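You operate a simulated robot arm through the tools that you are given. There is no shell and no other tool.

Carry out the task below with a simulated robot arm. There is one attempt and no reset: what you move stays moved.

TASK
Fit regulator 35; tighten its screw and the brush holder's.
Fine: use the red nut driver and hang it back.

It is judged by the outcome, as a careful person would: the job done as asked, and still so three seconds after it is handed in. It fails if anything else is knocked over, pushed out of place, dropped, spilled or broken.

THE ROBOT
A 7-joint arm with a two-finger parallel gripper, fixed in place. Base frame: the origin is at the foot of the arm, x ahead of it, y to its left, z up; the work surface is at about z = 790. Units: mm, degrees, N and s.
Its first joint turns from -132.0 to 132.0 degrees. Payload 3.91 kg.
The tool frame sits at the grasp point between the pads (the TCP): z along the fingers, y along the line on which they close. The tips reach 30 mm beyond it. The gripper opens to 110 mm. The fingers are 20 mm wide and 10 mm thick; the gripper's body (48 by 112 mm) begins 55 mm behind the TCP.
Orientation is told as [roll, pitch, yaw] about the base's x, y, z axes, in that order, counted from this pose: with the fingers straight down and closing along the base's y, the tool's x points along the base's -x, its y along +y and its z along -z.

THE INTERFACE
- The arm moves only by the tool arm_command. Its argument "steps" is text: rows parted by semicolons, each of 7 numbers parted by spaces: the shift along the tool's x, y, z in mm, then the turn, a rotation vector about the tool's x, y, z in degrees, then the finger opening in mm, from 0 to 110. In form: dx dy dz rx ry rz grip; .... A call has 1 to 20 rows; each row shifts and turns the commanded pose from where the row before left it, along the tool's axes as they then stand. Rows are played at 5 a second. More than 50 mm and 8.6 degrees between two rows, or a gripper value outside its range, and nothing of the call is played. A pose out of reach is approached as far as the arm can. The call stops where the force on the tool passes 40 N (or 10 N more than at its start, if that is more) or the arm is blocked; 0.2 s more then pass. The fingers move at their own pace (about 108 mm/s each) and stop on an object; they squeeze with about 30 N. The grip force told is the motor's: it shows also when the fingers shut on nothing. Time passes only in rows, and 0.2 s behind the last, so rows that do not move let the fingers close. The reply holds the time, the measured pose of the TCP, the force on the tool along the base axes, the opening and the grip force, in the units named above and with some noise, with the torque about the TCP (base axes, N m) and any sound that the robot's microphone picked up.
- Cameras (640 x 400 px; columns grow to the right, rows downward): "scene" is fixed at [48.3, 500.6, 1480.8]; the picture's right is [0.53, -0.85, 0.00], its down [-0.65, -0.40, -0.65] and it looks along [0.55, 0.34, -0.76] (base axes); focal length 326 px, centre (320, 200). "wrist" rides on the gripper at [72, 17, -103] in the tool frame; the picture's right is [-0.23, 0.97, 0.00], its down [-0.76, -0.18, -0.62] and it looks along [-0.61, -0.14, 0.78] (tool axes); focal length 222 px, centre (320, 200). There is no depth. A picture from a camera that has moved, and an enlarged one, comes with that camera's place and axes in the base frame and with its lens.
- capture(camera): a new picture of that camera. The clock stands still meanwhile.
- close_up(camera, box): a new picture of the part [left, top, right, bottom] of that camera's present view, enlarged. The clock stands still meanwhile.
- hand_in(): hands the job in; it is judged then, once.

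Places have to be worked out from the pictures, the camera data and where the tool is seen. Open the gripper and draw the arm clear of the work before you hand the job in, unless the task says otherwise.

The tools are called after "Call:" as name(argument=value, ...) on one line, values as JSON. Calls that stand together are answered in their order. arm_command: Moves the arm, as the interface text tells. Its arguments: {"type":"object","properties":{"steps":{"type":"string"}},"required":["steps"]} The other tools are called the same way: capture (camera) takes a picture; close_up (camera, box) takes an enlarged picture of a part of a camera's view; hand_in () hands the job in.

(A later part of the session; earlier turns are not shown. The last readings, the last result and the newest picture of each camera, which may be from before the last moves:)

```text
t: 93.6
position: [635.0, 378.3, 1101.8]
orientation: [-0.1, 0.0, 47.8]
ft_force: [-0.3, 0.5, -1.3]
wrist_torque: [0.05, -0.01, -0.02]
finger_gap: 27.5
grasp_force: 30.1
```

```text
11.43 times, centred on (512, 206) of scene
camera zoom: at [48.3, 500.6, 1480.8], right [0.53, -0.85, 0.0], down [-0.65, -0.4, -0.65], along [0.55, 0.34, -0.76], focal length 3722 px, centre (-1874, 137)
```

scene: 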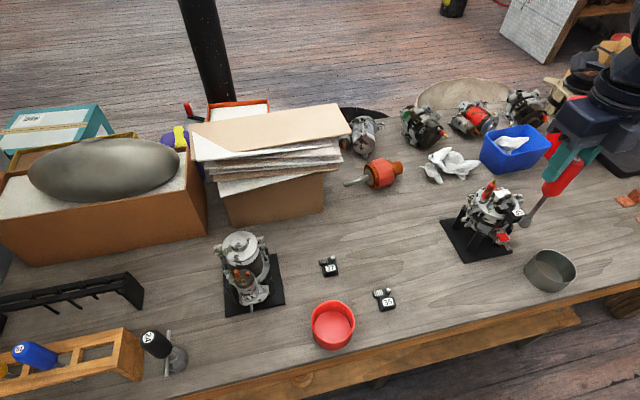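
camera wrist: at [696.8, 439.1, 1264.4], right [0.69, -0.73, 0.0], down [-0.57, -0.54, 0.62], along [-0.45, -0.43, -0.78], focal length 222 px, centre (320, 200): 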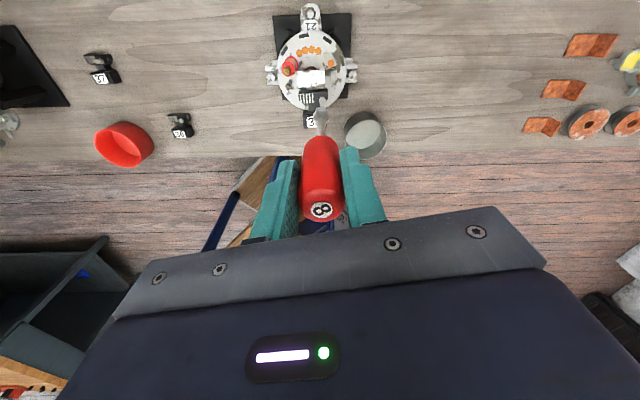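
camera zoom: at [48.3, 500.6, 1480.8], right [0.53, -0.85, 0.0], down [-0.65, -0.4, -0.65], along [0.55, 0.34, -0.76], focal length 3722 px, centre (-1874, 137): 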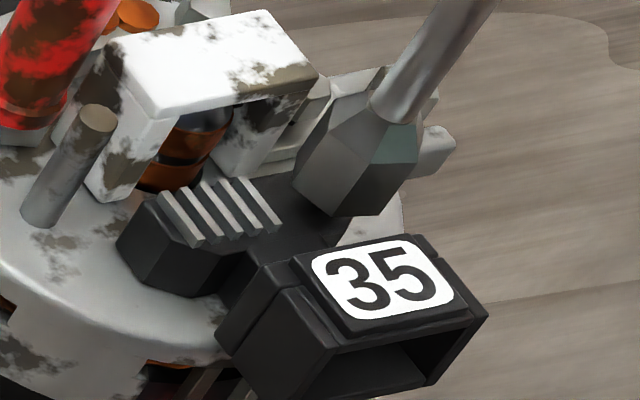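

It's still smooth. I finish the stroke down to yaw about -72°.

Call:
arm_command(steps="-0.169 0.857 0 0 0 8.571 15;-0.169 0.857 0 0 0 8.571 15;-0.169 0.857 0 0 0 8.571 15;-0.169 0.857 0 0 0 8.571 15;-0.169 0.857 0 0 0 8.571 15;-0.169 0.857 0 0 0 8.571 15;-0.169 0.857 0 0 0 8.571 15;0 0 0 0 0 0 15")

Call:
arm_command(steps="-0.169 0.857 0 0 0 8.571 15;-0.169 0.857 0 0 0 8.571 15;-0.169 0.857 0 0 0 8.571 15;-0.169 0.857 0 0 0 8.571 15;-0.169 0.857 0 0 0 8.571 15;-0.169 0.857 0 0 0 8.571 15;-0.169 0.857 0 0 0 8.571 15;0 0 0 0 0 0 15")

Call:
arm_command(steps="0 0 -5 0 0 0 15;0 0 -10 0 0 0 15;0 0 -20 0 0 0 15;0 0 0 0 0 0 15")

Call:
close_up(camera="scene", box=[484, 188, 540, 223])

Call:
close_up(camera="wrist", box=[290, 70, 354, 125])

```text
t: 95.4
position: [632.8, 384.7, 1101.4]
orientation: [-0.1, -0.1, -12.1]
ft_force: [3.5, -2.9, -1.2]
wrist_torque: [-0.25, -0.41, -0.02]
finger_gap: 27.5
grasp_force: 29.9
```

```text
t: 97.2
position: [638.8, 390.1, 1101.6]
orientation: [0.0, 0.0, -72.1]
ft_force: [-0.6, -0.1, -1.9]
wrist_torque: [0.0, 0.03, 0.0]
finger_gap: 27.5
grasp_force: 29.8
```

```text
t: 98.2
position: [637.2, 387.9, 1136.4]
orientation: [0.1, -0.1, -72.0]
ft_force: [-0.2, 0.1, -1.9]
wrist_torque: [0.02, -0.01, -0.01]
finger_gap: 27.5
grasp_force: 30.5
```

```text
11.43 times, centred on (512, 206) of scene
camera zoom: at [48.3, 500.6, 1480.8], right [0.53, -0.85, 0.0], down [-0.65, -0.4, -0.65], along [0.55, 0.34, -0.76], focal length 3722 px, centre (-1874, 137)
```

zoom: 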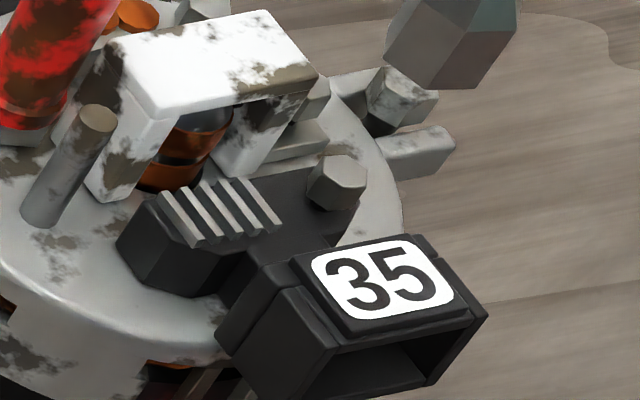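

```text
7.27 times, centred on (322, 98) of wrist
camera zoom: at [631.3, 461.6, 1239.8], right [1.0, 0.08, 0.0], down [0.07, -0.78, 0.62], along [0.05, -0.62, -0.78], focal length 1615 px, centre (306, 946)
```

zoom: 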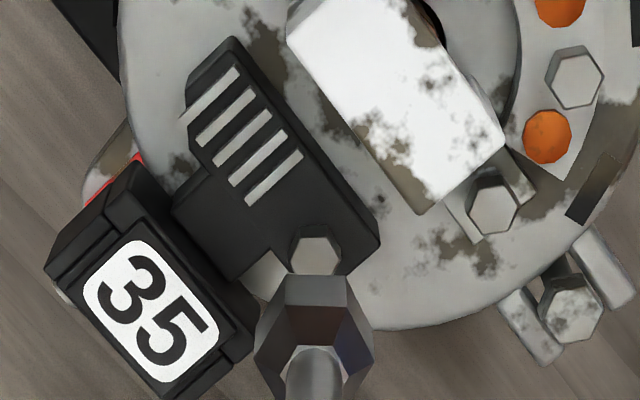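

The head has come down noticeably; the gap beneath it is closed. I look closely at whether it is fully seated.

Call:
close_up(camera="scene", box=[502, 192, 526, 207])

Call:
close_up(camera="wrist", box=[308, 95, 340, 115])

```text
16.00 times, centred on (514, 200) of scene
camera zoom: at [48.3, 500.6, 1480.8], right [0.53, -0.85, 0.0], down [-0.65, -0.4, -0.65], along [0.55, 0.34, -0.76], focal length 5211 px, centre (-2784, 208)
```

zoom: 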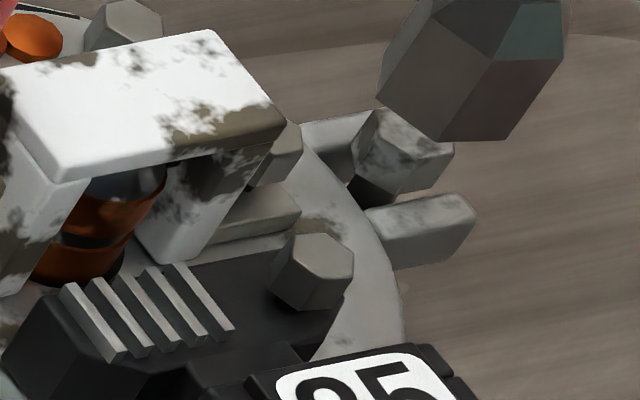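

```text
16.00 times, centred on (324, 105) of wrist
camera zoom: at [631.3, 461.6, 1239.8], right [1.0, 0.08, 0.0], down [0.07, -0.78, 0.62], along [0.05, -0.62, -0.78], focal length 3554 px, centre (256, 1720)
```

zoom: 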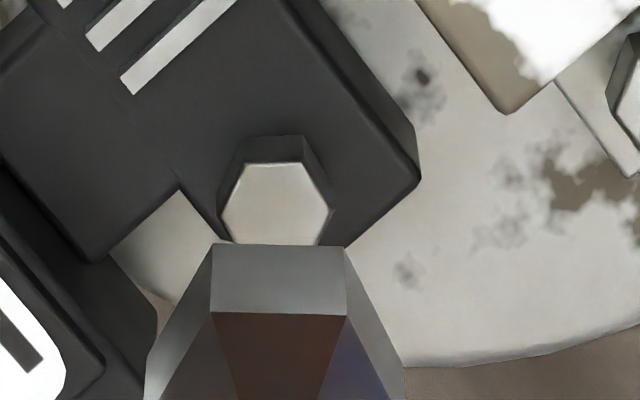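

The head now sits on the bar. To be sure it is tight, I turn back 120° in the air, engage again a little deeper, and check the torque while turning.

Call:
arm_command(steps="0.04 -0.872 0 0 0 -8.571 15;0.04 -0.872 0 0 0 -8.571 15;0.04 -0.872 0 0 0 -8.571 15;0.04 -0.872 0 0 0 -8.571 15;0.04 -0.872 0 0 0 -8.571 15;0.04 -0.872 0 0 0 -8.571 15;0.04 -0.872 0 0 0 -8.571 15;0.04 -0.872 0 0 0 -8.571 15;0.04 -0.872 0 0 0 -8.571 15;0.04 -0.872 0 0 0 -8.571 15;0.04 -0.872 0 0 0 -8.571 15;0.04 -0.872 0 0 0 -8.571 15;0.04 -0.872 0 0 0 -8.571 15;0.04 -0.872 0 0 0 -8.571 15;0 0 0 0 0 0 15")

Call:
close_up(camera="wrist", box=[290, 70, 354, 125])

Call:
close_up(camera="scene", box=[502, 185, 542, 210])

```text
t: 101.4
position: [634.5, 380.3, 1136.5]
orientation: [-0.1, 0.0, 48.1]
ft_force: [-0.5, -0.2, -1.1]
wrist_torque: [0.0, 0.0, 0.01]
finger_gap: 27.7
grasp_force: 29.7
```

```text
7.27 times, centred on (322, 98) of wrist
camera zoom: at [574.3, 336.7, 1240.3], right [-0.57, 0.82, 0.0], down [0.64, 0.45, 0.62], along [0.51, 0.36, -0.78], focal length 1615 px, centre (306, 946)
```

zoom: 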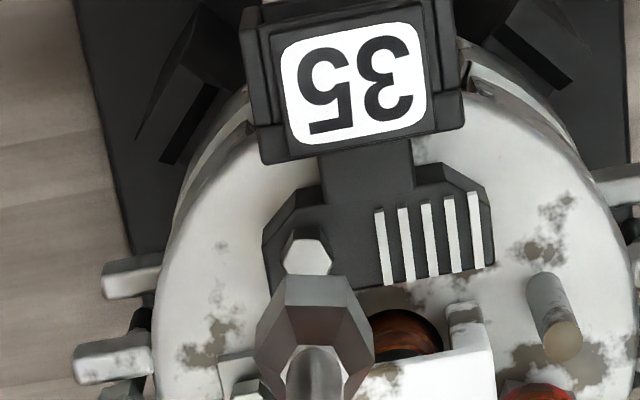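

```text
16.00 times, centred on (522, 198) of scene
camera zoom: at [48.3, 500.6, 1480.8], right [0.53, -0.85, 0.0], down [-0.65, -0.4, -0.65], along [0.55, 0.34, -0.76], focal length 5211 px, centre (-2912, 240)
```

zoom: 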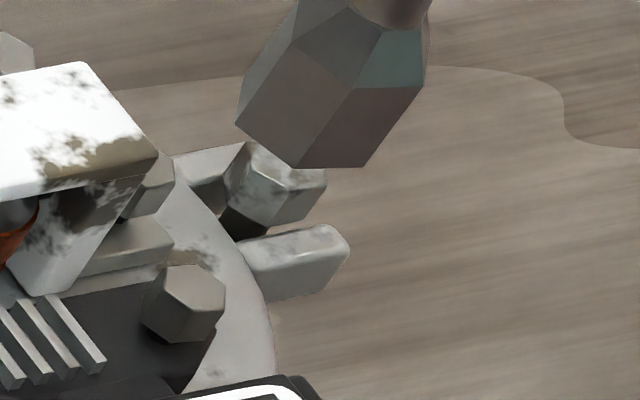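

The alignment is within about 1 mm. I trim it and lower onto the head.

Call:
arm_command(steps="0 -0.8 15 0 0 0 15;0 0 12 0 0 0 15;0 0 6 0 0 0 15;0 0 3.5 0 0 0 15;0 0 0 0 0 0 15")

Call:
close_up(camera="scene", box=[498, 185, 538, 210])

Call:
arm_command(steps="-0.169 0.857 0 0 0 8.571 15;-0.169 0.857 0 0 0 8.571 15;-0.169 0.857 0 0 0 8.571 15;0 0 0 0 0 0 15")

Call:
arm_command(steps="-0.169 0.857 0 0 0 8.571 15;-0.169 0.857 0 0 0 8.571 15;-0.169 0.857 0 0 0 8.571 15;0 0 0 0 0 0 15")

```text
t: 102.6
position: [634.4, 378.5, 1099.4]
orientation: [-0.1, 0.0, 48.1]
ft_force: [1.1, -0.4, -1.1]
wrist_torque: [0.01, -0.03, -0.01]
finger_gap: 27.3
grasp_force: 30.1
```

```text
16.00 times, centred on (518, 198) of scene
camera zoom: at [48.3, 500.6, 1480.8], right [0.53, -0.85, 0.0], down [-0.65, -0.4, -0.65], along [0.55, 0.34, -0.76], focal length 5211 px, centre (-2848, 240)
```

zoom: 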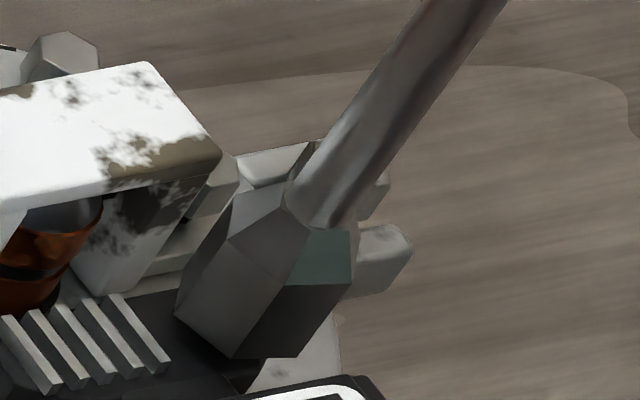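

```text
t: 103.6
position: [634.9, 382.2, 1099.0]
orientation: [-0.2, 0.0, 22.2]
ft_force: [-1.0, -2.0, -1.0]
wrist_torque: [-0.31, 0.14, -0.03]
finger_gap: 27.5
grasp_force: 30.1
```

```text
t: 104.6
position: [633.7, 384.9, 1099.1]
orientation: [-0.1, -0.1, -3.4]
ft_force: [0.2, -0.6, -1.7]
wrist_torque: [0.03, 0.01, 0.0]
finger_gap: 27.8
grasp_force: 30.1
```

There's no torque build-up. I check whether the driver is slipping in my grip or the screw is still turning.

Call:
close_up(camera="wrist", box=[290, 70, 354, 125])

Call:
close_up(camera="wrist", box=[296, 190, 344, 225])

Call:
close_up(camera="scene", box=[498, 185, 538, 210])

```text
7.27 times, centred on (322, 98) of wrist
camera zoom: at [562.1, 405.4, 1202.8], right [0.29, 0.96, 0.0], down [0.75, -0.22, 0.62], along [0.6, -0.18, -0.78], focal length 1615 px, centre (306, 946)
```

zoom: 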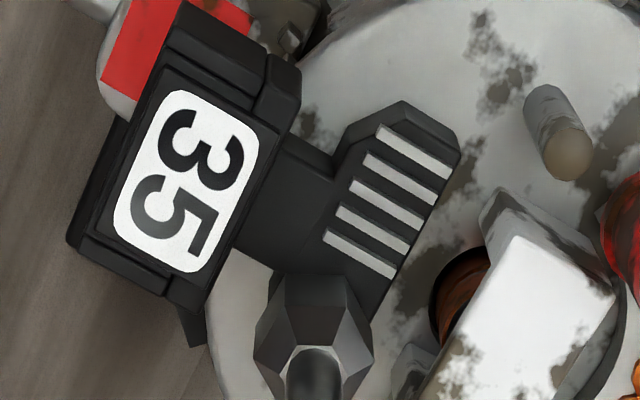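

```text
11.43 times, centred on (320, 208) of wrist
camera zoom: at [562.1, 405.4, 1202.8], right [0.29, 0.96, 0.0], down [0.75, -0.22, 0.62], along [0.6, -0.18, -0.78], focal length 2538 px, centre (320, 114)
```

zoom: 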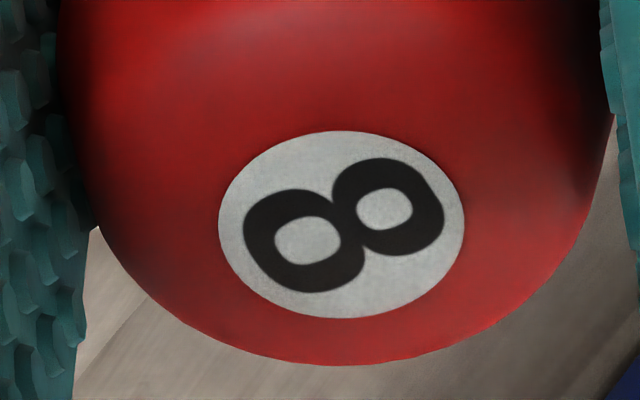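

```text
16.00 times, centred on (518, 198) of scene
camera zoom: at [48.3, 500.6, 1480.8], right [0.53, -0.85, 0.0], down [-0.65, -0.4, -0.65], along [0.55, 0.34, -0.76], focal length 5211 px, centre (-2848, 240)
```

zoom: 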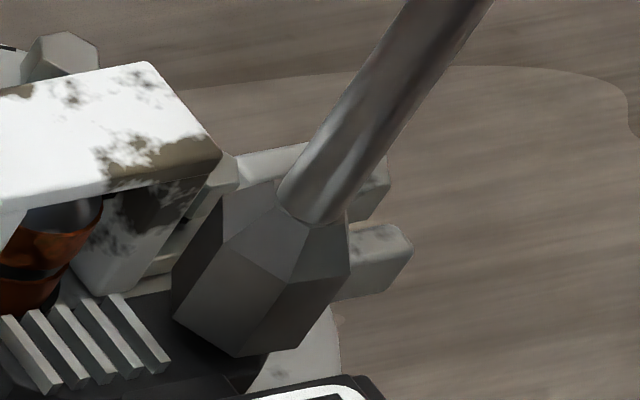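

The driver hasn't slipped. I lift again to compare the screw's orientation and height.

Call:
arm_command(steps="0 0 -6 0 0 0 15;0 0 -14 0 0 0 15;0 0 -16 0 0 0 15;0 0 0 0 0 0 15")

Call:
close_up(camera="wrist", box=[308, 95, 340, 115])

Call:
close_up(camera="scene", box=[502, 192, 526, 207])

```text
t: 105.6
position: [636.7, 383.9, 1134.9]
orientation: [-0.1, -0.1, -3.4]
ft_force: [-0.3, -0.5, -1.6]
wrist_torque: [0.0, -0.03, 0.0]
finger_gap: 27.4
grasp_force: 30.0
```

```text
16.00 times, centred on (324, 105) of wrist
camera zoom: at [564.9, 404.4, 1239.2], right [0.29, 0.96, 0.0], down [0.75, -0.22, 0.62], along [0.6, -0.18, -0.78], focal length 3554 px, centre (256, 1720)
```

zoom: 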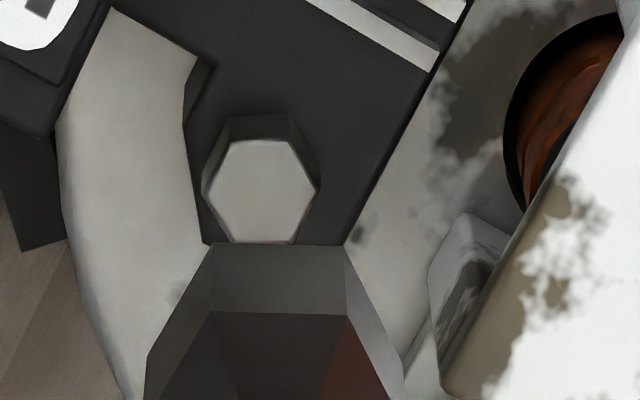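

```text
16.00 times, centred on (514, 200) of scene
camera zoom: at [48.3, 500.6, 1480.8], right [0.53, -0.85, 0.0], down [-0.65, -0.4, -0.65], along [0.55, 0.34, -0.76], focal length 5211 px, centre (-2784, 208)
```

zoom: 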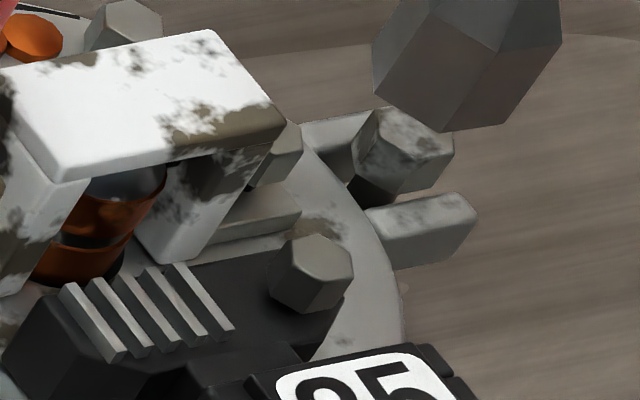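

The screw turned with the driver and may have come down slightly further. I turn back 240° in the air for another long stroke.

Call:
arm_command(steps="0.04 -0.872 0 0 0 -8.571 15;0.04 -0.872 0 0 0 -8.571 15;0.04 -0.872 0 0 0 -8.571 15;0.04 -0.872 0 0 0 -8.571 15;0.04 -0.872 0 0 0 -8.571 15;0.04 -0.872 0 0 0 -8.571 15;0.04 -0.872 0 0 0 -8.571 15;0.04 -0.872 0 0 0 -8.571 15;0.04 -0.872 0 0 0 -8.571 15;0.04 -0.872 0 0 0 -8.571 15;0.04 -0.872 0 0 0 -8.571 15;0.04 -0.872 0 0 0 -8.571 15;0.04 -0.872 0 0 0 -8.571 15;0.04 -0.872 0 0 0 -8.571 15;0 0 0 0 0 0 15")

Call:
arm_command(steps="0.04 -0.872 0 0 0 -8.571 15;0.04 -0.872 0 0 0 -8.571 15;0.04 -0.872 0 0 0 -8.571 15;0.04 -0.872 0 0 0 -8.571 15;0.04 -0.872 0 0 0 -8.571 15;0.04 -0.872 0 0 0 -8.571 15;0.04 -0.872 0 0 0 -8.571 15;0.04 -0.872 0 0 0 -8.571 15;0.04 -0.872 0 0 0 -8.571 15;0.04 -0.872 0 0 0 -8.571 15;0.04 -0.872 0 0 0 -8.571 15;0.04 -0.872 0 0 0 -8.571 15;0.04 -0.872 0 0 0 -8.571 15;0.04 -0.872 0 0 0 -8.571 15;0 0 0 0 0 0 15")

Call:
close_up(camera="wrist", box=[308, 95, 340, 115])

Call:
close_up(camera="scene", box=[502, 185, 542, 210])

```text
t: 108.8
position: [642.8, 376.2, 1135.4]
orientation: [0.0, 0.1, 116.6]
ft_force: [0.6, -0.7, -1.7]
wrist_torque: [-0.01, 0.04, 0.0]
finger_gap: 27.4
grasp_force: 30.5
```

```text
t: 112.0
position: [643.2, 386.3, 1135.4]
orientation: [0.1, 0.0, -123.4]
ft_force: [0.3, -0.3, -0.7]
wrist_torque: [0.02, 0.01, 0.0]
finger_gap: 27.8
grasp_force: 30.3
```

```text
16.00 times, centred on (324, 105) of wrist
camera zoom: at [697.0, 438.4, 1238.9], right [0.69, -0.73, 0.0], down [-0.57, -0.54, 0.62], along [-0.45, -0.43, -0.78], focal length 3554 px, centre (256, 1720)
```

zoom: 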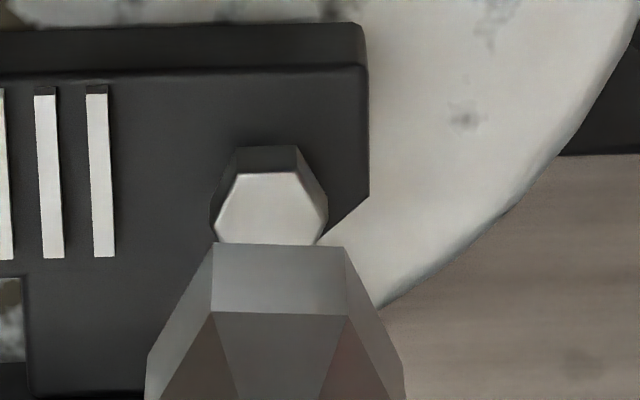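

```text
16.00 times, centred on (522, 198) of scene
camera zoom: at [48.3, 500.6, 1480.8], right [0.53, -0.85, 0.0], down [-0.65, -0.4, -0.65], along [0.55, 0.34, -0.76], focal length 5211 px, centre (-2912, 240)
```

zoom: 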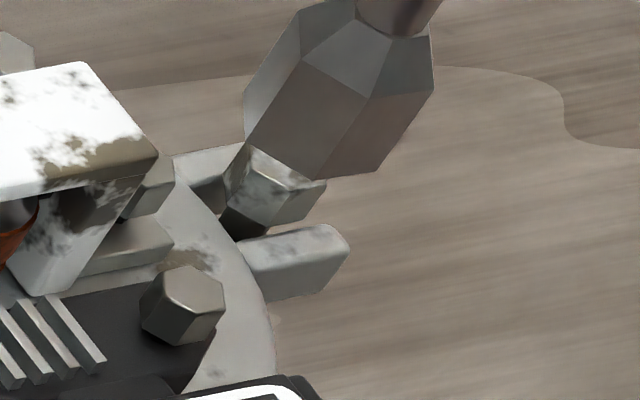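

Good alignment. I lower and make the stroke, checking the torque after each 60°.

Call:
arm_command(steps="0 -0.5 15 0 0 0 15;0 0 12 0 0 0 15;0 0 6 0 0 0 15;0 0 3 0 0 0 15;0 0 0 0 0 0 15")

Call:
arm_command(steps="-0.169 0.857 0 0 0 8.571 15;-0.169 0.857 0 0 0 8.571 15;-0.169 0.857 0 0 0 8.571 15;-0.169 0.857 0 0 0 8.571 15;-0.169 0.857 0 0 0 8.571 15;-0.169 0.857 0 0 0 8.571 15;-0.169 0.857 0 0 0 8.571 15")

Call:
arm_command(steps="-0.169 0.857 0 0 0 8.571 15;-0.169 0.857 0 0 0 8.571 15;-0.169 0.857 0 0 0 8.571 15;-0.169 0.857 0 0 0 8.571 15;-0.169 0.857 0 0 0 8.571 15;-0.169 0.857 0 0 0 8.571 15;-0.169 0.857 0 0 0 8.571 15")

Call:
arm_command(steps="-0.169 0.857 0 0 0 8.571 15;-0.169 0.857 0 0 0 8.571 15;-0.169 0.857 0 0 0 8.571 15;-0.169 0.857 0 0 0 8.571 15;-0.169 0.857 0 0 0 8.571 15;-0.169 0.857 0 0 0 8.571 15;-0.169 0.857 0 0 0 8.571 15")

```text
t: 113.2
position: [642.8, 389.1, 1100.1]
orientation: [0.1, -0.2, -123.4]
ft_force: [-0.2, -0.1, -1.4]
wrist_torque: [-0.02, -0.04, -0.01]
finger_gap: 27.8
grasp_force: 30.1
```

```text
t: 114.8
position: [645.6, 381.4, 1099.1]
orientation: [0.0, 0.1, 176.4]
ft_force: [0.1, 0.2, -0.8]
wrist_torque: [0.01, 0.02, 0.02]
finger_gap: 27.4
grasp_force: 29.9
```

```text
t: 116.4
position: [640.8, 377.6, 1098.9]
orientation: [0.1, 0.2, 116.3]
ft_force: [-1.7, 0.7, -0.5]
wrist_torque: [0.01, 0.02, -0.02]
finger_gap: 27.6
grasp_force: 30.4
```

```text
t: 118.0
position: [634.5, 379.6, 1099.9]
orientation: [-0.1, 0.2, 56.5]
ft_force: [0.3, -0.2, -1.0]
wrist_torque: [-0.04, 0.0, -0.01]
finger_gap: 27.7
grasp_force: 29.9
```

Still no resistance. I finish the stroke and check the head height again.

Call:
arm_command(steps="-0.169 0.857 0 0 0 8.571 15;-0.169 0.857 0 0 0 8.571 15;-0.169 0.857 0 0 0 8.571 15;-0.169 0.857 0 0 0 8.571 15;-0.169 0.857 0 0 0 8.571 15;-0.169 0.857 0 0 0 8.571 15;-0.169 0.857 0 0 0 8.571 15")

Call:
arm_command(steps="-0.169 0.857 0 0 0 8.571 15;-0.169 0.857 0 0 0 8.571 15;-0.169 0.857 0 0 0 8.571 15;-0.169 0.857 0 0 0 8.571 15;-0.169 0.857 0 0 0 8.571 15;-0.169 0.857 0 0 0 8.571 15;-0.169 0.857 0 0 0 8.571 15")

Call:
arm_command(steps="0 0 -6 0 0 0 15;0 0 -14 0 0 0 15;0 0 -16 0 0 0 15;0 0 0 0 0 0 15")

Call:
close_up(camera="wrist", box=[308, 95, 340, 115])

Call:
close_up(camera="scene", box=[502, 192, 526, 207])

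```text
t: 119.6
position: [631.9, 385.0, 1099.9]
orientation: [-0.1, -0.1, -3.5]
ft_force: [0.4, 0.5, -0.1]
wrist_torque: [0.02, 0.02, -0.01]
finger_gap: 27.9
grasp_force: 30.3
```

```text
t: 121.2
position: [637.4, 388.8, 1099.2]
orientation: [0.0, -0.1, -63.5]
ft_force: [-0.1, 0.5, -1.2]
wrist_torque: [-0.02, -0.02, -0.03]
finger_gap: 27.7
grasp_force: 30.1
```

```text
t: 122.2
position: [638.1, 389.4, 1136.7]
orientation: [-0.1, -0.1, -63.3]
ft_force: [0.2, -0.7, -1.0]
wrist_torque: [0.0, 0.01, 0.0]
finger_gap: 27.4
grasp_force: 30.4
```

```text
16.00 times, centred on (324, 105) of wrist
camera zoom: at [620.3, 462.6, 1240.4], right [0.97, 0.23, 0.0], down [0.18, -0.76, 0.62], along [0.15, -0.61, -0.78], focal length 3554 px, centre (256, 1720)
```

zoom: 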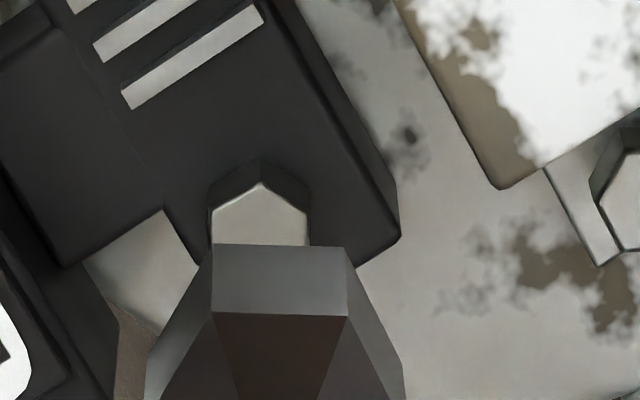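

```text
16.00 times, centred on (514, 200) of scene
camera zoom: at [48.3, 500.6, 1480.8], right [0.53, -0.85, 0.0], down [-0.65, -0.4, -0.65], along [0.55, 0.34, -0.76], focal length 5211 px, centre (-2784, 208)
```

zoom: 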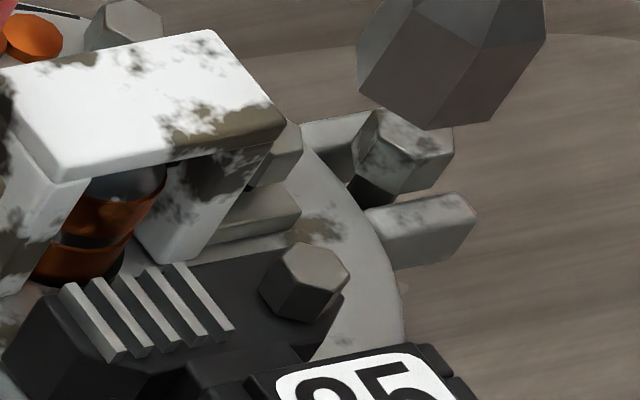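

The head has come down about 5.5 mm in total, but at the end of the stroke the driver no longer turned it, because my rotation centre is off by 2–3 mm. I rotate back 210° in the air to re-align with the hex and re-measure the tip's rotation centre.

Call:
arm_command(steps="0.04 -0.872 0 0 0 -8.571 15;0.04 -0.872 0 0 0 -8.571 15;0.04 -0.872 0 0 0 -8.571 15;0.04 -0.872 0 0 0 -8.571 15;0.04 -0.872 0 0 0 -8.571 15;0.04 -0.872 0 0 0 -8.571 15;0.04 -0.872 0 0 0 -8.571 15;0.04 -0.872 0 0 0 -8.571 15;0.04 -0.872 0 0 0 -8.571 15;0.04 -0.872 0 0 0 -8.571 15;0.04 -0.872 0 0 0 -8.571 15;0.04 -0.872 0 0 0 -8.571 15;0.04 -0.872 0 0 0 -8.571 15;0.04 -0.872 0 0 0 -8.571 15;0.04 -0.872 0 0 0 -8.571 15;0.04 -0.872 0 0 0 -8.571 15;0.04 -0.872 0 0 0 -8.571 15;0.04 -0.872 0 0 0 -8.571 15;0 0 0 0 0 0 15")

Call:
arm_command(steps="0.04 -0.872 0 0 0 -8.571 15;0.04 -0.872 0 0 0 -8.571 15;0.04 -0.872 0 0 0 -8.571 15;0.04 -0.872 0 0 0 -8.571 15;0.04 -0.872 0 0 0 -8.571 15;0.04 -0.872 0 0 0 -8.571 15;0.02 -0.47 0 0 0 -4.7 15;0 0 0 0 0 0 15")

Call:
close_up(camera="wrist", box=[308, 95, 340, 115])

Call:
close_up(camera="scene", box=[502, 192, 526, 207])

```text
t: 126.2
position: [639.8, 377.2, 1135.6]
orientation: [-0.1, 0.1, 91.0]
ft_force: [0.6, 0.0, -0.4]
wrist_torque: [-0.03, 0.02, 0.03]
finger_gap: 27.7
grasp_force: 29.9
```

```text
t: 128.0
position: [644.7, 379.5, 1134.9]
orientation: [0.0, 0.1, 147.0]
ft_force: [0.2, 0.0, -0.6]
wrist_torque: [0.0, -0.03, 0.0]
finger_gap: 27.9
grasp_force: 30.3
```

```text
16.00 times, centred on (324, 105) of wrist
camera zoom: at [695.7, 326.3, 1239.6], right [-0.72, -0.69, 0.0], down [-0.54, 0.56, 0.62], along [-0.43, 0.45, -0.78], focal length 3554 px, centre (256, 1720)
```

zoom: 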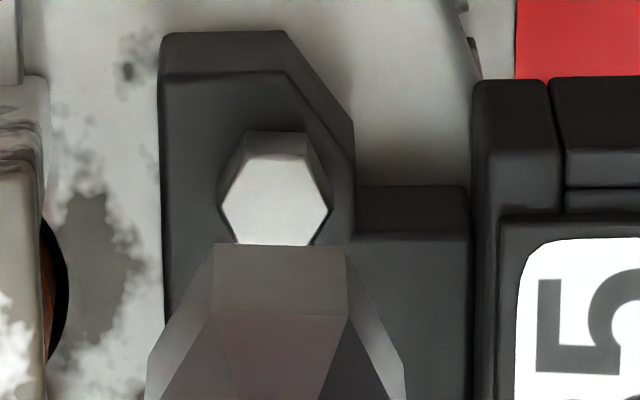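

```text
16.00 times, centred on (514, 200) of scene
camera zoom: at [48.3, 500.6, 1480.8], right [0.53, -0.85, 0.0], down [-0.65, -0.4, -0.65], along [0.55, 0.34, -0.76], focal length 5211 px, centre (-2784, 208)
```

zoom: 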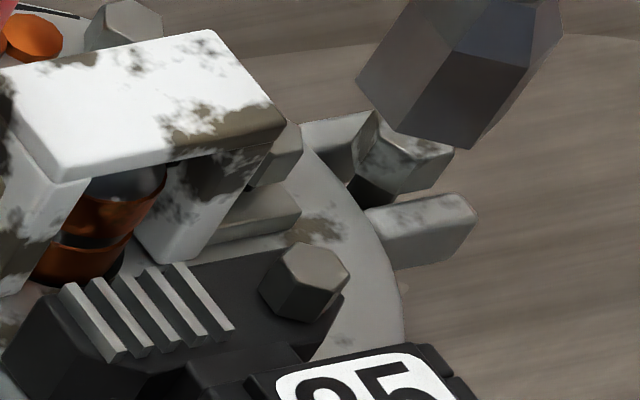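

The corrected rotation centre is (-6.2, 0.9). I recentre slightly, lower until a light touch, and turn with the better centre.

Call:
arm_command(steps="0.3 -0.4 15 0 0 0 15;0 0 12 0 0 0 15;0 0 6 0 0 0 15;0 0 3 0 0 0 15;0 0 0 0 0 0 15")

Call:
arm_command(steps="0 0 1 0 0 0 15;0 0 0 0 0 0 15")

Call:
arm_command(steps="0 0 1 0 0 0 15;0 0 0 0 0 0 15")

Call:
close_up(camera="scene", box=[498, 185, 538, 210])

```text
t: 129.2
position: [645.1, 380.1, 1099.9]
orientation: [0.0, 0.1, 146.9]
ft_force: [0.5, -0.5, -1.7]
wrist_torque: [0.0, -0.01, -0.01]
finger_gap: 27.7
grasp_force: 30.0
```

```text
t: 129.8
position: [644.7, 381.4, 1097.3]
orientation: [0.1, 0.0, 147.0]
ft_force: [-0.4, -0.7, -1.0]
wrist_torque: [-0.23, 0.01, -0.02]
finger_gap: 27.6
grasp_force: 29.7
```

```text
t: 130.4
position: [644.6, 381.8, 1097.3]
orientation: [0.1, 0.1, 147.0]
ft_force: [0.2, -1.6, -0.4]
wrist_torque: [-0.22, 0.0, 0.01]
finger_gap: 27.6
grasp_force: 30.4
```

```text
16.00 times, centred on (518, 198) of scene
camera zoom: at [48.3, 500.6, 1480.8], right [0.53, -0.85, 0.0], down [-0.65, -0.4, -0.65], along [0.55, 0.34, -0.76], focal length 5211 px, centre (-2848, 240)
```

zoom: 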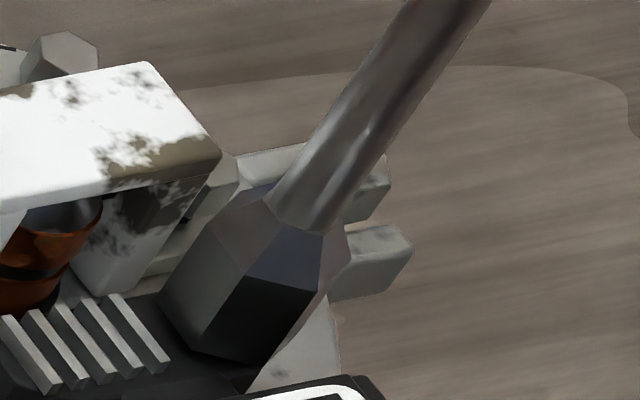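

The socket is fully down with almost no force. I turn with the corrected centre and read after each portion.

Call:
arm_command(steps="0.065 0.934 0 0 0 8.571 15;0.065 0.934 0 0 0 8.571 15;0.065 0.934 0 0 0 8.571 15")

Call:
arm_command(steps="0.065 0.934 0 0 0 8.571 15;0.065 0.934 0 0 0 8.571 15;0.065 0.934 0 0 0 8.571 15")

Call:
arm_command(steps="0.065 0.934 0 0 0 8.571 15;0.065 0.934 0 0 0 8.571 15;0.065 0.934 0 0 0 8.571 15")

Call:
arm_command(steps="0.065 0.934 0 0 0 8.571 15;0.065 0.934 0 0 0 8.571 15;0.065 0.934 0 0 0 8.571 15")

Call:
close_up(camera="wrist", box=[296, 190, 344, 225])

Call:
close_up(camera="wrist", box=[290, 70, 354, 125])

```text
t: 131.2
position: [643.0, 377.5, 1097.6]
orientation: [0.1, 0.1, 121.0]
ft_force: [0.3, 0.0, -0.7]
wrist_torque: [-0.03, -0.04, -0.02]
finger_gap: 27.8
grasp_force: 30.0
```

```text
t: 132.0
position: [641.7, 375.5, 1095.7]
orientation: [0.0, 0.1, 95.4]
ft_force: [0.1, -0.3, -1.5]
wrist_torque: [0.02, 0.02, -0.01]
finger_gap: 27.3
grasp_force: 29.6
```

```text
t: 132.8
position: [639.2, 377.9, 1096.8]
orientation: [-0.1, 0.1, 69.6]
ft_force: [0.2, -1.0, -1.5]
wrist_torque: [0.04, 0.02, -0.07]
finger_gap: 27.7
grasp_force: 29.7
```

```text
t: 133.6
position: [635.4, 377.0, 1096.4]
orientation: [-0.2, 0.0, 44.0]
ft_force: [-0.4, 1.4, -0.6]
wrist_torque: [-0.01, -0.01, -0.02]
finger_gap: 27.5
grasp_force: 30.1
```

```text
11.43 times, centred on (320, 208) of wrist
camera zoom: at [571.8, 339.2, 1200.8], right [-0.51, 0.86, 0.0], down [0.67, 0.4, 0.62], along [0.54, 0.32, -0.78], focal length 2538 px, centre (320, 114)
```

zoom: 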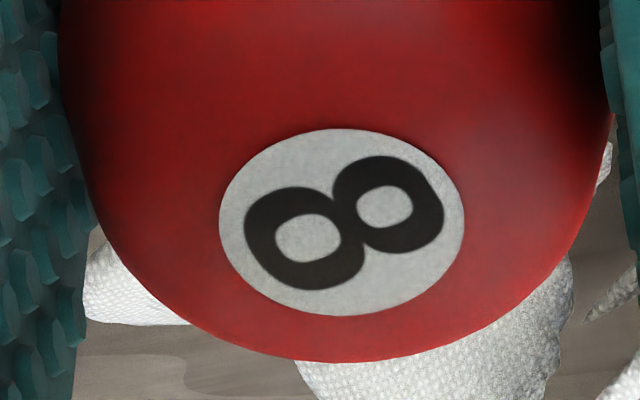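

```text
7.27 times, centred on (322, 98) of wrist
camera zoom: at [571.8, 339.2, 1200.8], right [-0.51, 0.86, 0.0], down [0.67, 0.4, 0.62], along [0.54, 0.32, -0.78], focal length 1615 px, centre (306, 946)
```

zoom: 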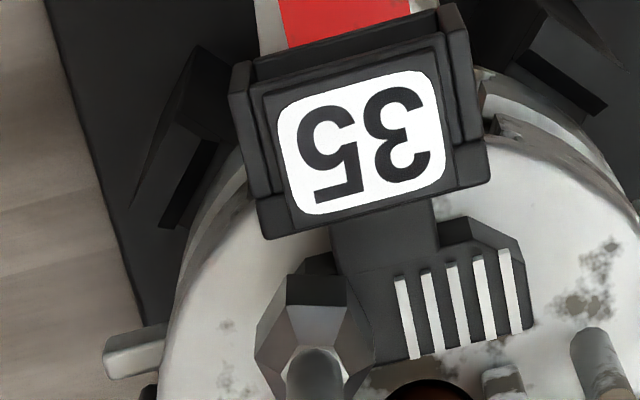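

No lateral force now. I continue another 103° and then inspect.

Call:
arm_command(steps="0.065 0.934 0 0 0 8.571 15;0.065 0.934 0 0 0 8.571 15;0.065 0.934 0 0 0 8.571 15;0.065 0.934 0 0 0 8.571 15;0.065 0.934 0 0 0 8.571 15;0.065 0.934 0 0 0 8.571 15")

Call:
arm_command(steps="0.065 0.934 0 0 0 8.571 15;0.065 0.934 0 0 0 8.571 15;0.065 0.934 0 0 0 8.571 15;0.065 0.934 0 0 0 8.571 15;0.065 0.934 0 0 0 8.571 15;0.065 0.934 0 0 0 8.571 15")

Call:
arm_command(steps="0 0 -6 0 0 0 15;0 0 -16 0 0 0 15;0 0 -16 0 0 0 15;0 0 0 0 0 0 15")

Call:
close_up(camera="wrist", box=[308, 95, 340, 115])

Call:
close_up(camera="scene", box=[502, 192, 526, 207])

```text
t: 135.0
position: [633.1, 382.4, 1096.5]
orientation: [-0.1, 0.0, -7.4]
ft_force: [0.5, 0.4, -0.9]
wrist_torque: [-0.02, 0.03, -0.03]
finger_gap: 27.7
grasp_force: 30.1
```

```text
t: 136.4
position: [637.1, 386.8, 1096.4]
orientation: [0.0, -0.1, -58.9]
ft_force: [-0.2, 0.3, -1.1]
wrist_torque: [0.0, -0.01, 0.0]
finger_gap: 27.5
grasp_force: 30.1
```

```text
t: 137.4
position: [635.6, 388.8, 1134.9]
orientation: [0.0, 0.0, -58.7]
ft_force: [0.2, 0.0, -1.6]
wrist_torque: [-0.01, 0.02, 0.03]
finger_gap: 27.7
grasp_force: 29.6
```

```text
16.00 times, centred on (324, 105) of wrist
camera zoom: at [612.7, 458.5, 1239.4], right [0.95, 0.31, 0.0], down [0.24, -0.74, 0.62], along [0.2, -0.59, -0.78], focal length 3554 px, centre (256, 1720)
```

zoom: 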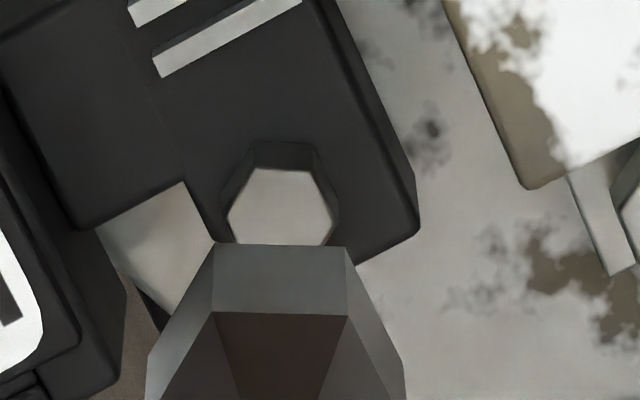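

```text
16.00 times, centred on (514, 200) of scene
camera zoom: at [48.3, 500.6, 1480.8], right [0.53, -0.85, 0.0], down [-0.65, -0.4, -0.65], along [0.55, 0.34, -0.76], focal length 5211 px, centre (-2784, 208)
```

zoom: 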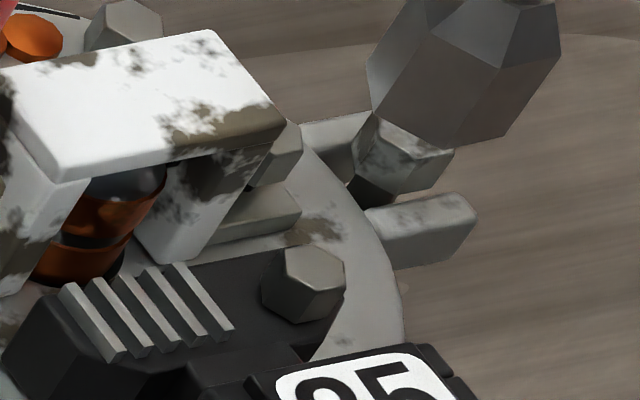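

The screw turned with the driver all the way this time and sank a little more, so the pitch is about 1 mm per turn. I go back 300° and repeat.

Call:
arm_command(steps="-0.203 -0.914 0 0 0 -8.571 15;-0.203 -0.914 0 0 0 -8.571 15;-0.203 -0.914 0 0 0 -8.571 15;-0.203 -0.914 0 0 0 -8.571 15;-0.203 -0.914 0 0 0 -8.571 15;-0.203 -0.914 0 0 0 -8.571 15;-0.203 -0.914 0 0 0 -8.571 15;-0.203 -0.914 0 0 0 -8.571 15;-0.203 -0.914 0 0 0 -8.571 15;-0.203 -0.914 0 0 0 -8.571 15;-0.203 -0.914 0 0 0 -8.571 15;-0.203 -0.914 0 0 0 -8.571 15;-0.203 -0.914 0 0 0 -8.571 15;-0.203 -0.914 0 0 0 -8.571 15;-0.203 -0.914 0 0 0 -8.571 15;-0.203 -0.914 0 0 0 -8.571 15;-0.203 -0.914 0 0 0 -8.571 15;-0.203 -0.914 0 0 0 -8.571 15;0 0 0 0 0 0 15")

Call:
arm_command(steps="-0.203 -0.914 0 0 0 -8.571 15;-0.203 -0.914 0 0 0 -8.571 15;-0.203 -0.914 0 0 0 -8.571 15;-0.203 -0.914 0 0 0 -8.571 15;-0.203 -0.914 0 0 0 -8.571 15;-0.203 -0.914 0 0 0 -8.571 15;-0.203 -0.914 0 0 0 -8.571 15;-0.203 -0.914 0 0 0 -8.571 15;-0.203 -0.914 0 0 0 -8.571 15;-0.203 -0.914 0 0 0 -8.571 15;-0.203 -0.914 0 0 0 -8.571 15;-0.203 -0.914 0 0 0 -8.571 15;-0.203 -0.914 0 0 0 -8.571 15;-0.203 -0.914 0 0 0 -8.571 15;-0.203 -0.914 0 0 0 -8.571 15;-0.203 -0.914 0 0 0 -8.571 15;-0.203 -0.914 0 0 0 -8.571 15;0 0 0 0 0 0 15")

Call:
close_up(camera="wrist", box=[308, 95, 340, 115])

Call:
close_up(camera="scene", box=[502, 192, 526, 207])

```text
t: 141.4
position: [640.8, 376.1, 1137.2]
orientation: [-0.1, 0.1, 95.6]
ft_force: [0.1, 0.6, -1.1]
wrist_torque: [-0.04, -0.01, 0.0]
finger_gap: 27.4
grasp_force: 29.9
```

```text
t: 145.2
position: [642.2, 388.7, 1135.1]
orientation: [0.1, 0.0, -118.7]
ft_force: [0.4, -0.2, -1.0]
wrist_torque: [0.02, -0.02, -0.01]
finger_gap: 27.8
grasp_force: 30.3
```

```text
16.00 times, centred on (324, 105) of wrist
camera zoom: at [690.9, 443.5, 1238.7], right [0.75, -0.67, 0.0], down [-0.52, -0.58, 0.62], along [-0.41, -0.47, -0.78], focal length 3554 px, centre (256, 1720)
```

zoom: 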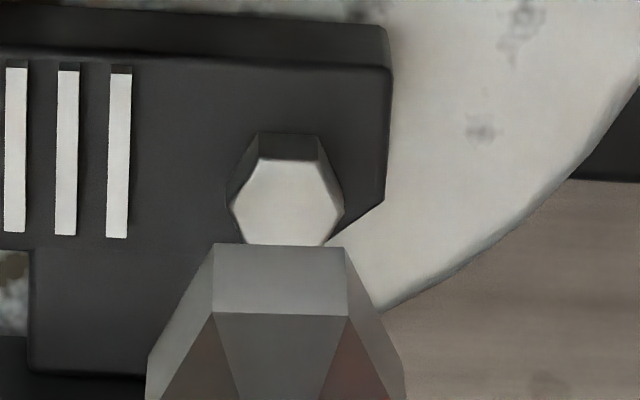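

```text
16.00 times, centred on (514, 200) of scene
camera zoom: at [48.3, 500.6, 1480.8], right [0.53, -0.85, 0.0], down [-0.65, -0.4, -0.65], along [0.55, 0.34, -0.76], focal length 5211 px, centre (-2784, 208)
```

zoom: 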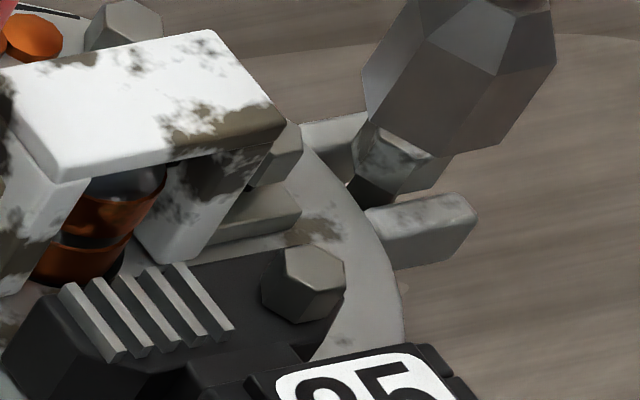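

The tip stays centred with the new rotation centre. I lower and make another 300° stroke.

Call:
arm_command(steps="0 0.3 15 0 0 0 15;0 0 12 0 0 0 15;0 0 8 0 0 0 15;0 0 3 0 0 0 15;0 0 0 0 0 0 15")

Call:
arm_command(steps="0.065 0.934 0 0 0 8.571 15;0.065 0.934 0 0 0 8.571 15;0.065 0.934 0 0 0 8.571 15;0.065 0.934 0 0 0 8.571 15;0.065 0.934 0 0 0 8.571 15;0.065 0.934 0 0 0 8.571 15;0.065 0.934 0 0 0 8.571 15;0.065 0.934 0 0 0 8.571 15;0.065 0.934 0 0 0 8.571 15;0.065 0.934 0 0 0 8.571 15;0.065 0.934 0 0 0 8.571 15;0.065 0.934 0 0 0 8.571 15;0.065 0.934 0 0 0 8.571 15;0.065 0.934 0 0 0 8.571 15;0.065 0.934 0 0 0 8.571 15;0.065 0.934 0 0 0 8.571 15;0.065 0.934 0 0 0 8.571 15")

Call:
arm_command(steps="0.065 0.934 0 0 0 8.571 15;0.065 0.934 0 0 0 8.571 15;0.065 0.934 0 0 0 8.571 15;0.065 0.934 0 0 0 8.571 15;0.065 0.934 0 0 0 8.571 15;0.065 0.934 0 0 0 8.571 15;0.065 0.934 0 0 0 8.571 15;0.065 0.934 0 0 0 8.571 15;0.065 0.934 0 0 0 8.571 15;0.065 0.934 0 0 0 8.571 15;0.065 0.934 0 0 0 8.571 15;0.065 0.934 0 0 0 8.571 15;0.065 0.934 0 0 0 8.571 15;0.065 0.934 0 0 0 8.571 15;0.065 0.934 0 0 0 8.571 15;0.065 0.934 0 0 0 8.571 15;0.065 0.934 0 0 0 8.571 15;0.065 0.934 0 0 0 8.571 15")

Call:
close_up(camera="wrist", box=[296, 190, 344, 225])

```text
t: 146.4
position: [641.5, 388.6, 1097.8]
orientation: [0.1, -0.1, -118.9]
ft_force: [-1.0, -0.1, -1.2]
wrist_torque: [-0.02, -0.01, 0.02]
finger_gap: 27.7
grasp_force: 29.8
```

```text
t: 150.0
position: [641.2, 376.3, 1098.9]
orientation: [-0.1, 0.1, 95.5]
ft_force: [-1.6, -0.4, -1.4]
wrist_torque: [0.0, 0.19, 0.04]
finger_gap: 27.8
grasp_force: 29.7
```

```text
t: 153.8
position: [636.5, 386.8, 1097.9]
orientation: [-0.1, -0.1, -58.9]
ft_force: [0.3, 0.2, -1.8]
wrist_torque: [0.02, 0.0, 0.03]
finger_gap: 27.6
grasp_force: 29.8
```

```text
11.43 times, centred on (320, 208) of wrist
camera zoom: at [613.0, 457.0, 1201.4], right [0.95, 0.31, 0.0], down [0.24, -0.74, 0.62], along [0.19, -0.59, -0.78], focal length 2538 px, centre (320, 114)
```

zoom: 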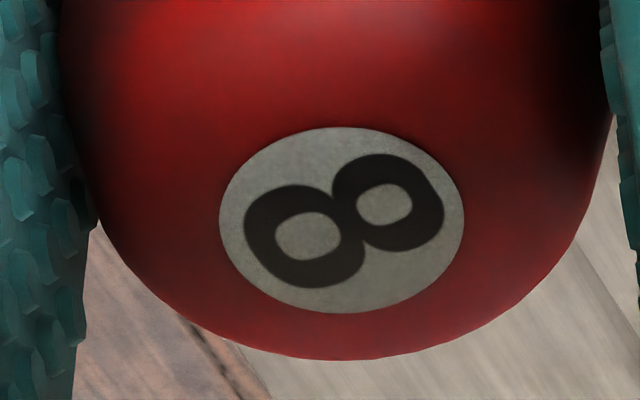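

I lift and inspect the screw again.

Call:
arm_command(steps="0 0 -6 0 0 0 15;0 0 -16 0 0 0 15;0 0 -16 0 0 0 15;0 0 0 0 0 0 15")

Call:
close_up(camera="wrist", box=[308, 95, 340, 115])

Call:
close_up(camera="scene", box=[502, 192, 526, 207])

```text
t: 154.8
position: [637.0, 385.0, 1136.1]
orientation: [0.0, 0.0, -58.8]
ft_force: [-0.3, 0.1, -0.7]
wrist_torque: [0.0, -0.01, -0.05]
finger_gap: 27.8
grasp_force: 30.1
```

```text
16.00 times, centred on (324, 105) of wrist
camera zoom: at [613.4, 456.4, 1239.9], right [0.95, 0.31, 0.0], down [0.24, -0.74, 0.62], along [0.2, -0.59, -0.78], focal length 3554 px, centre (256, 1720)
```

zoom: 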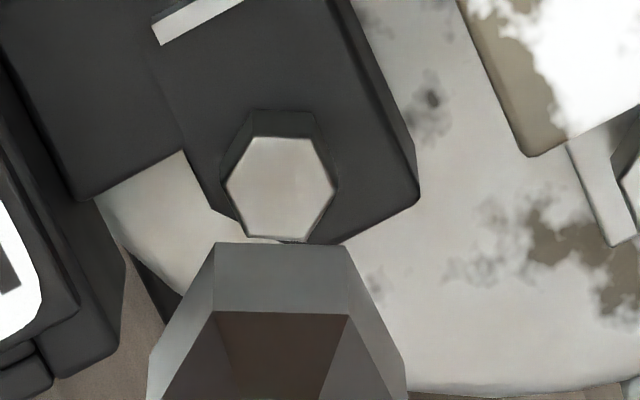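

```text
16.00 times, centred on (514, 200) of scene
camera zoom: at [48.3, 500.6, 1480.8], right [0.53, -0.85, 0.0], down [-0.65, -0.4, -0.65], along [0.55, 0.34, -0.76], focal length 5211 px, centre (-2784, 208)
```

zoom: 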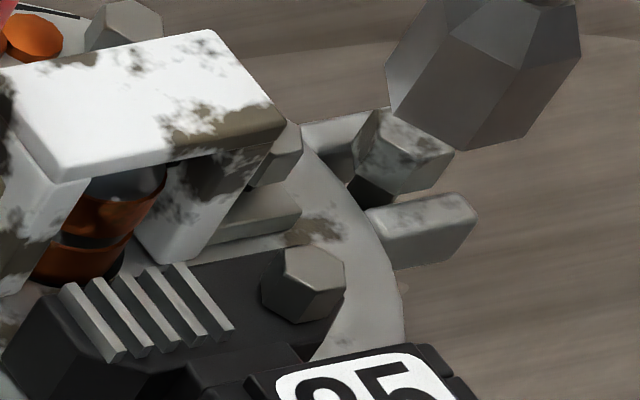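

The screw looks the same as before the stroke. To test whether it's already tight, I re-centre, engage, turn only 34°, then lift to see if the hex followed.

Call:
arm_command(steps="0.8 0.3 15 0 0 0 15;0 0 12 0 0 0 15;0 0 8 0 0 0 15;0 0 3.5 0 0 0 15;0 0 0 0 0 0 15")

Call:
close_up(camera="scene", box=[498, 185, 538, 210])

Call:
arm_command(steps="0.02 0.33 0 0 0 3 15;0.02 0.33 0 0 0 3 15;0.02 0.33 0 0 0 3 15")

Call:
arm_command(steps="0.02 0.33 0 0 0 3 15;0.02 0.33 0 0 0 3 15;0.02 0.33 0 0 0 3 15")

```text
t: 156.0
position: [634.2, 387.4, 1096.0]
orientation: [0.0, -0.1, -58.7]
ft_force: [1.8, -1.4, -1.5]
wrist_torque: [-0.14, -0.37, -0.01]
finger_gap: 27.5
grasp_force: 29.9
```

```text
16.00 times, centred on (518, 198) of scene
camera zoom: at [48.3, 500.6, 1480.8], right [0.53, -0.85, 0.0], down [-0.65, -0.4, -0.65], along [0.55, 0.34, -0.76], focal length 5211 px, centre (-2848, 240)
```

zoom: 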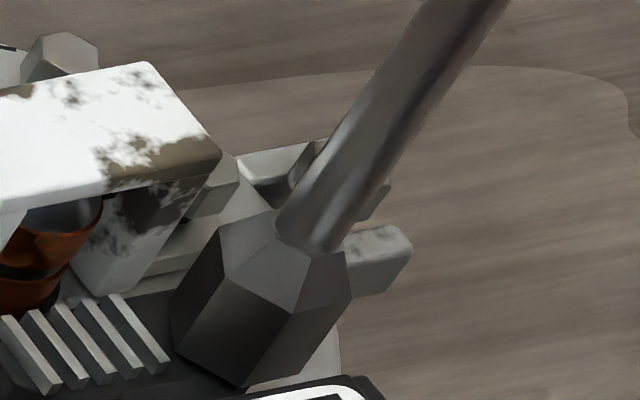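

```text
t: 156.8
position: [636.4, 388.8, 1095.9]
orientation: [0.0, 0.0, -67.7]
ft_force: [-0.7, -0.2, -0.3]
wrist_torque: [0.02, 0.0, -0.02]
finger_gap: 27.6
grasp_force: 29.6
```

```text
t: 157.6
position: [636.1, 387.8, 1097.2]
orientation: [0.0, -0.1, -76.6]
ft_force: [-0.4, 0.6, -1.0]
wrist_torque: [0.01, 0.06, 0.0]
finger_gap: 27.5
grasp_force: 29.5
```

Now I lift and compare the hex.

Call:
arm_command(steps="0 0 -6 0 0 0 15;0 0 -16 0 0 0 15;0 0 -16 0 0 0 15;0 0 0 0 0 0 15")

Call:
close_up(camera="wrist", box=[308, 95, 340, 115])

Call:
close_up(camera="scene", box=[502, 192, 526, 207])

```text
t: 158.6
position: [638.6, 385.9, 1134.2]
orientation: [0.0, 0.0, -76.8]
ft_force: [0.6, 0.0, -1.1]
wrist_torque: [0.01, -0.01, -0.03]
finger_gap: 27.4
grasp_force: 30.0
```

```text
16.00 times, centred on (324, 105) of wrist
camera zoom: at [637.5, 461.1, 1238.3], right [1.0, 0.0, 0.0], down [0.0, -0.78, 0.62], along [0.0, -0.62, -0.78], focal length 3554 px, centre (256, 1720)
```

zoom: 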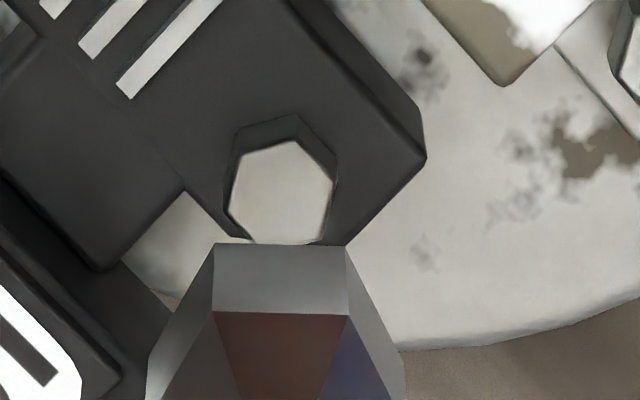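

```text
16.00 times, centred on (514, 200) of scene
camera zoom: at [48.3, 500.6, 1480.8], right [0.53, -0.85, 0.0], down [-0.65, -0.4, -0.65], along [0.55, 0.34, -0.76], focal length 5211 px, centre (-2784, 208)
```

zoom: 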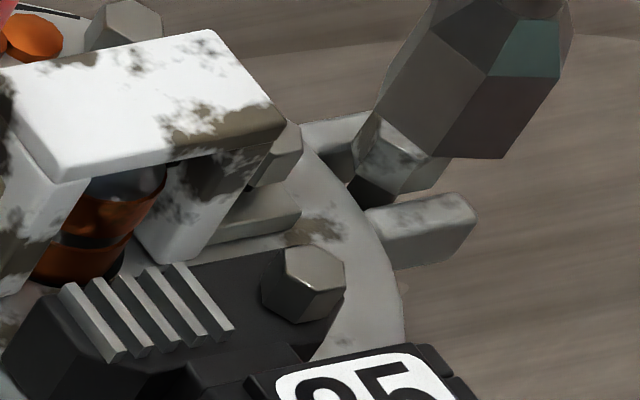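

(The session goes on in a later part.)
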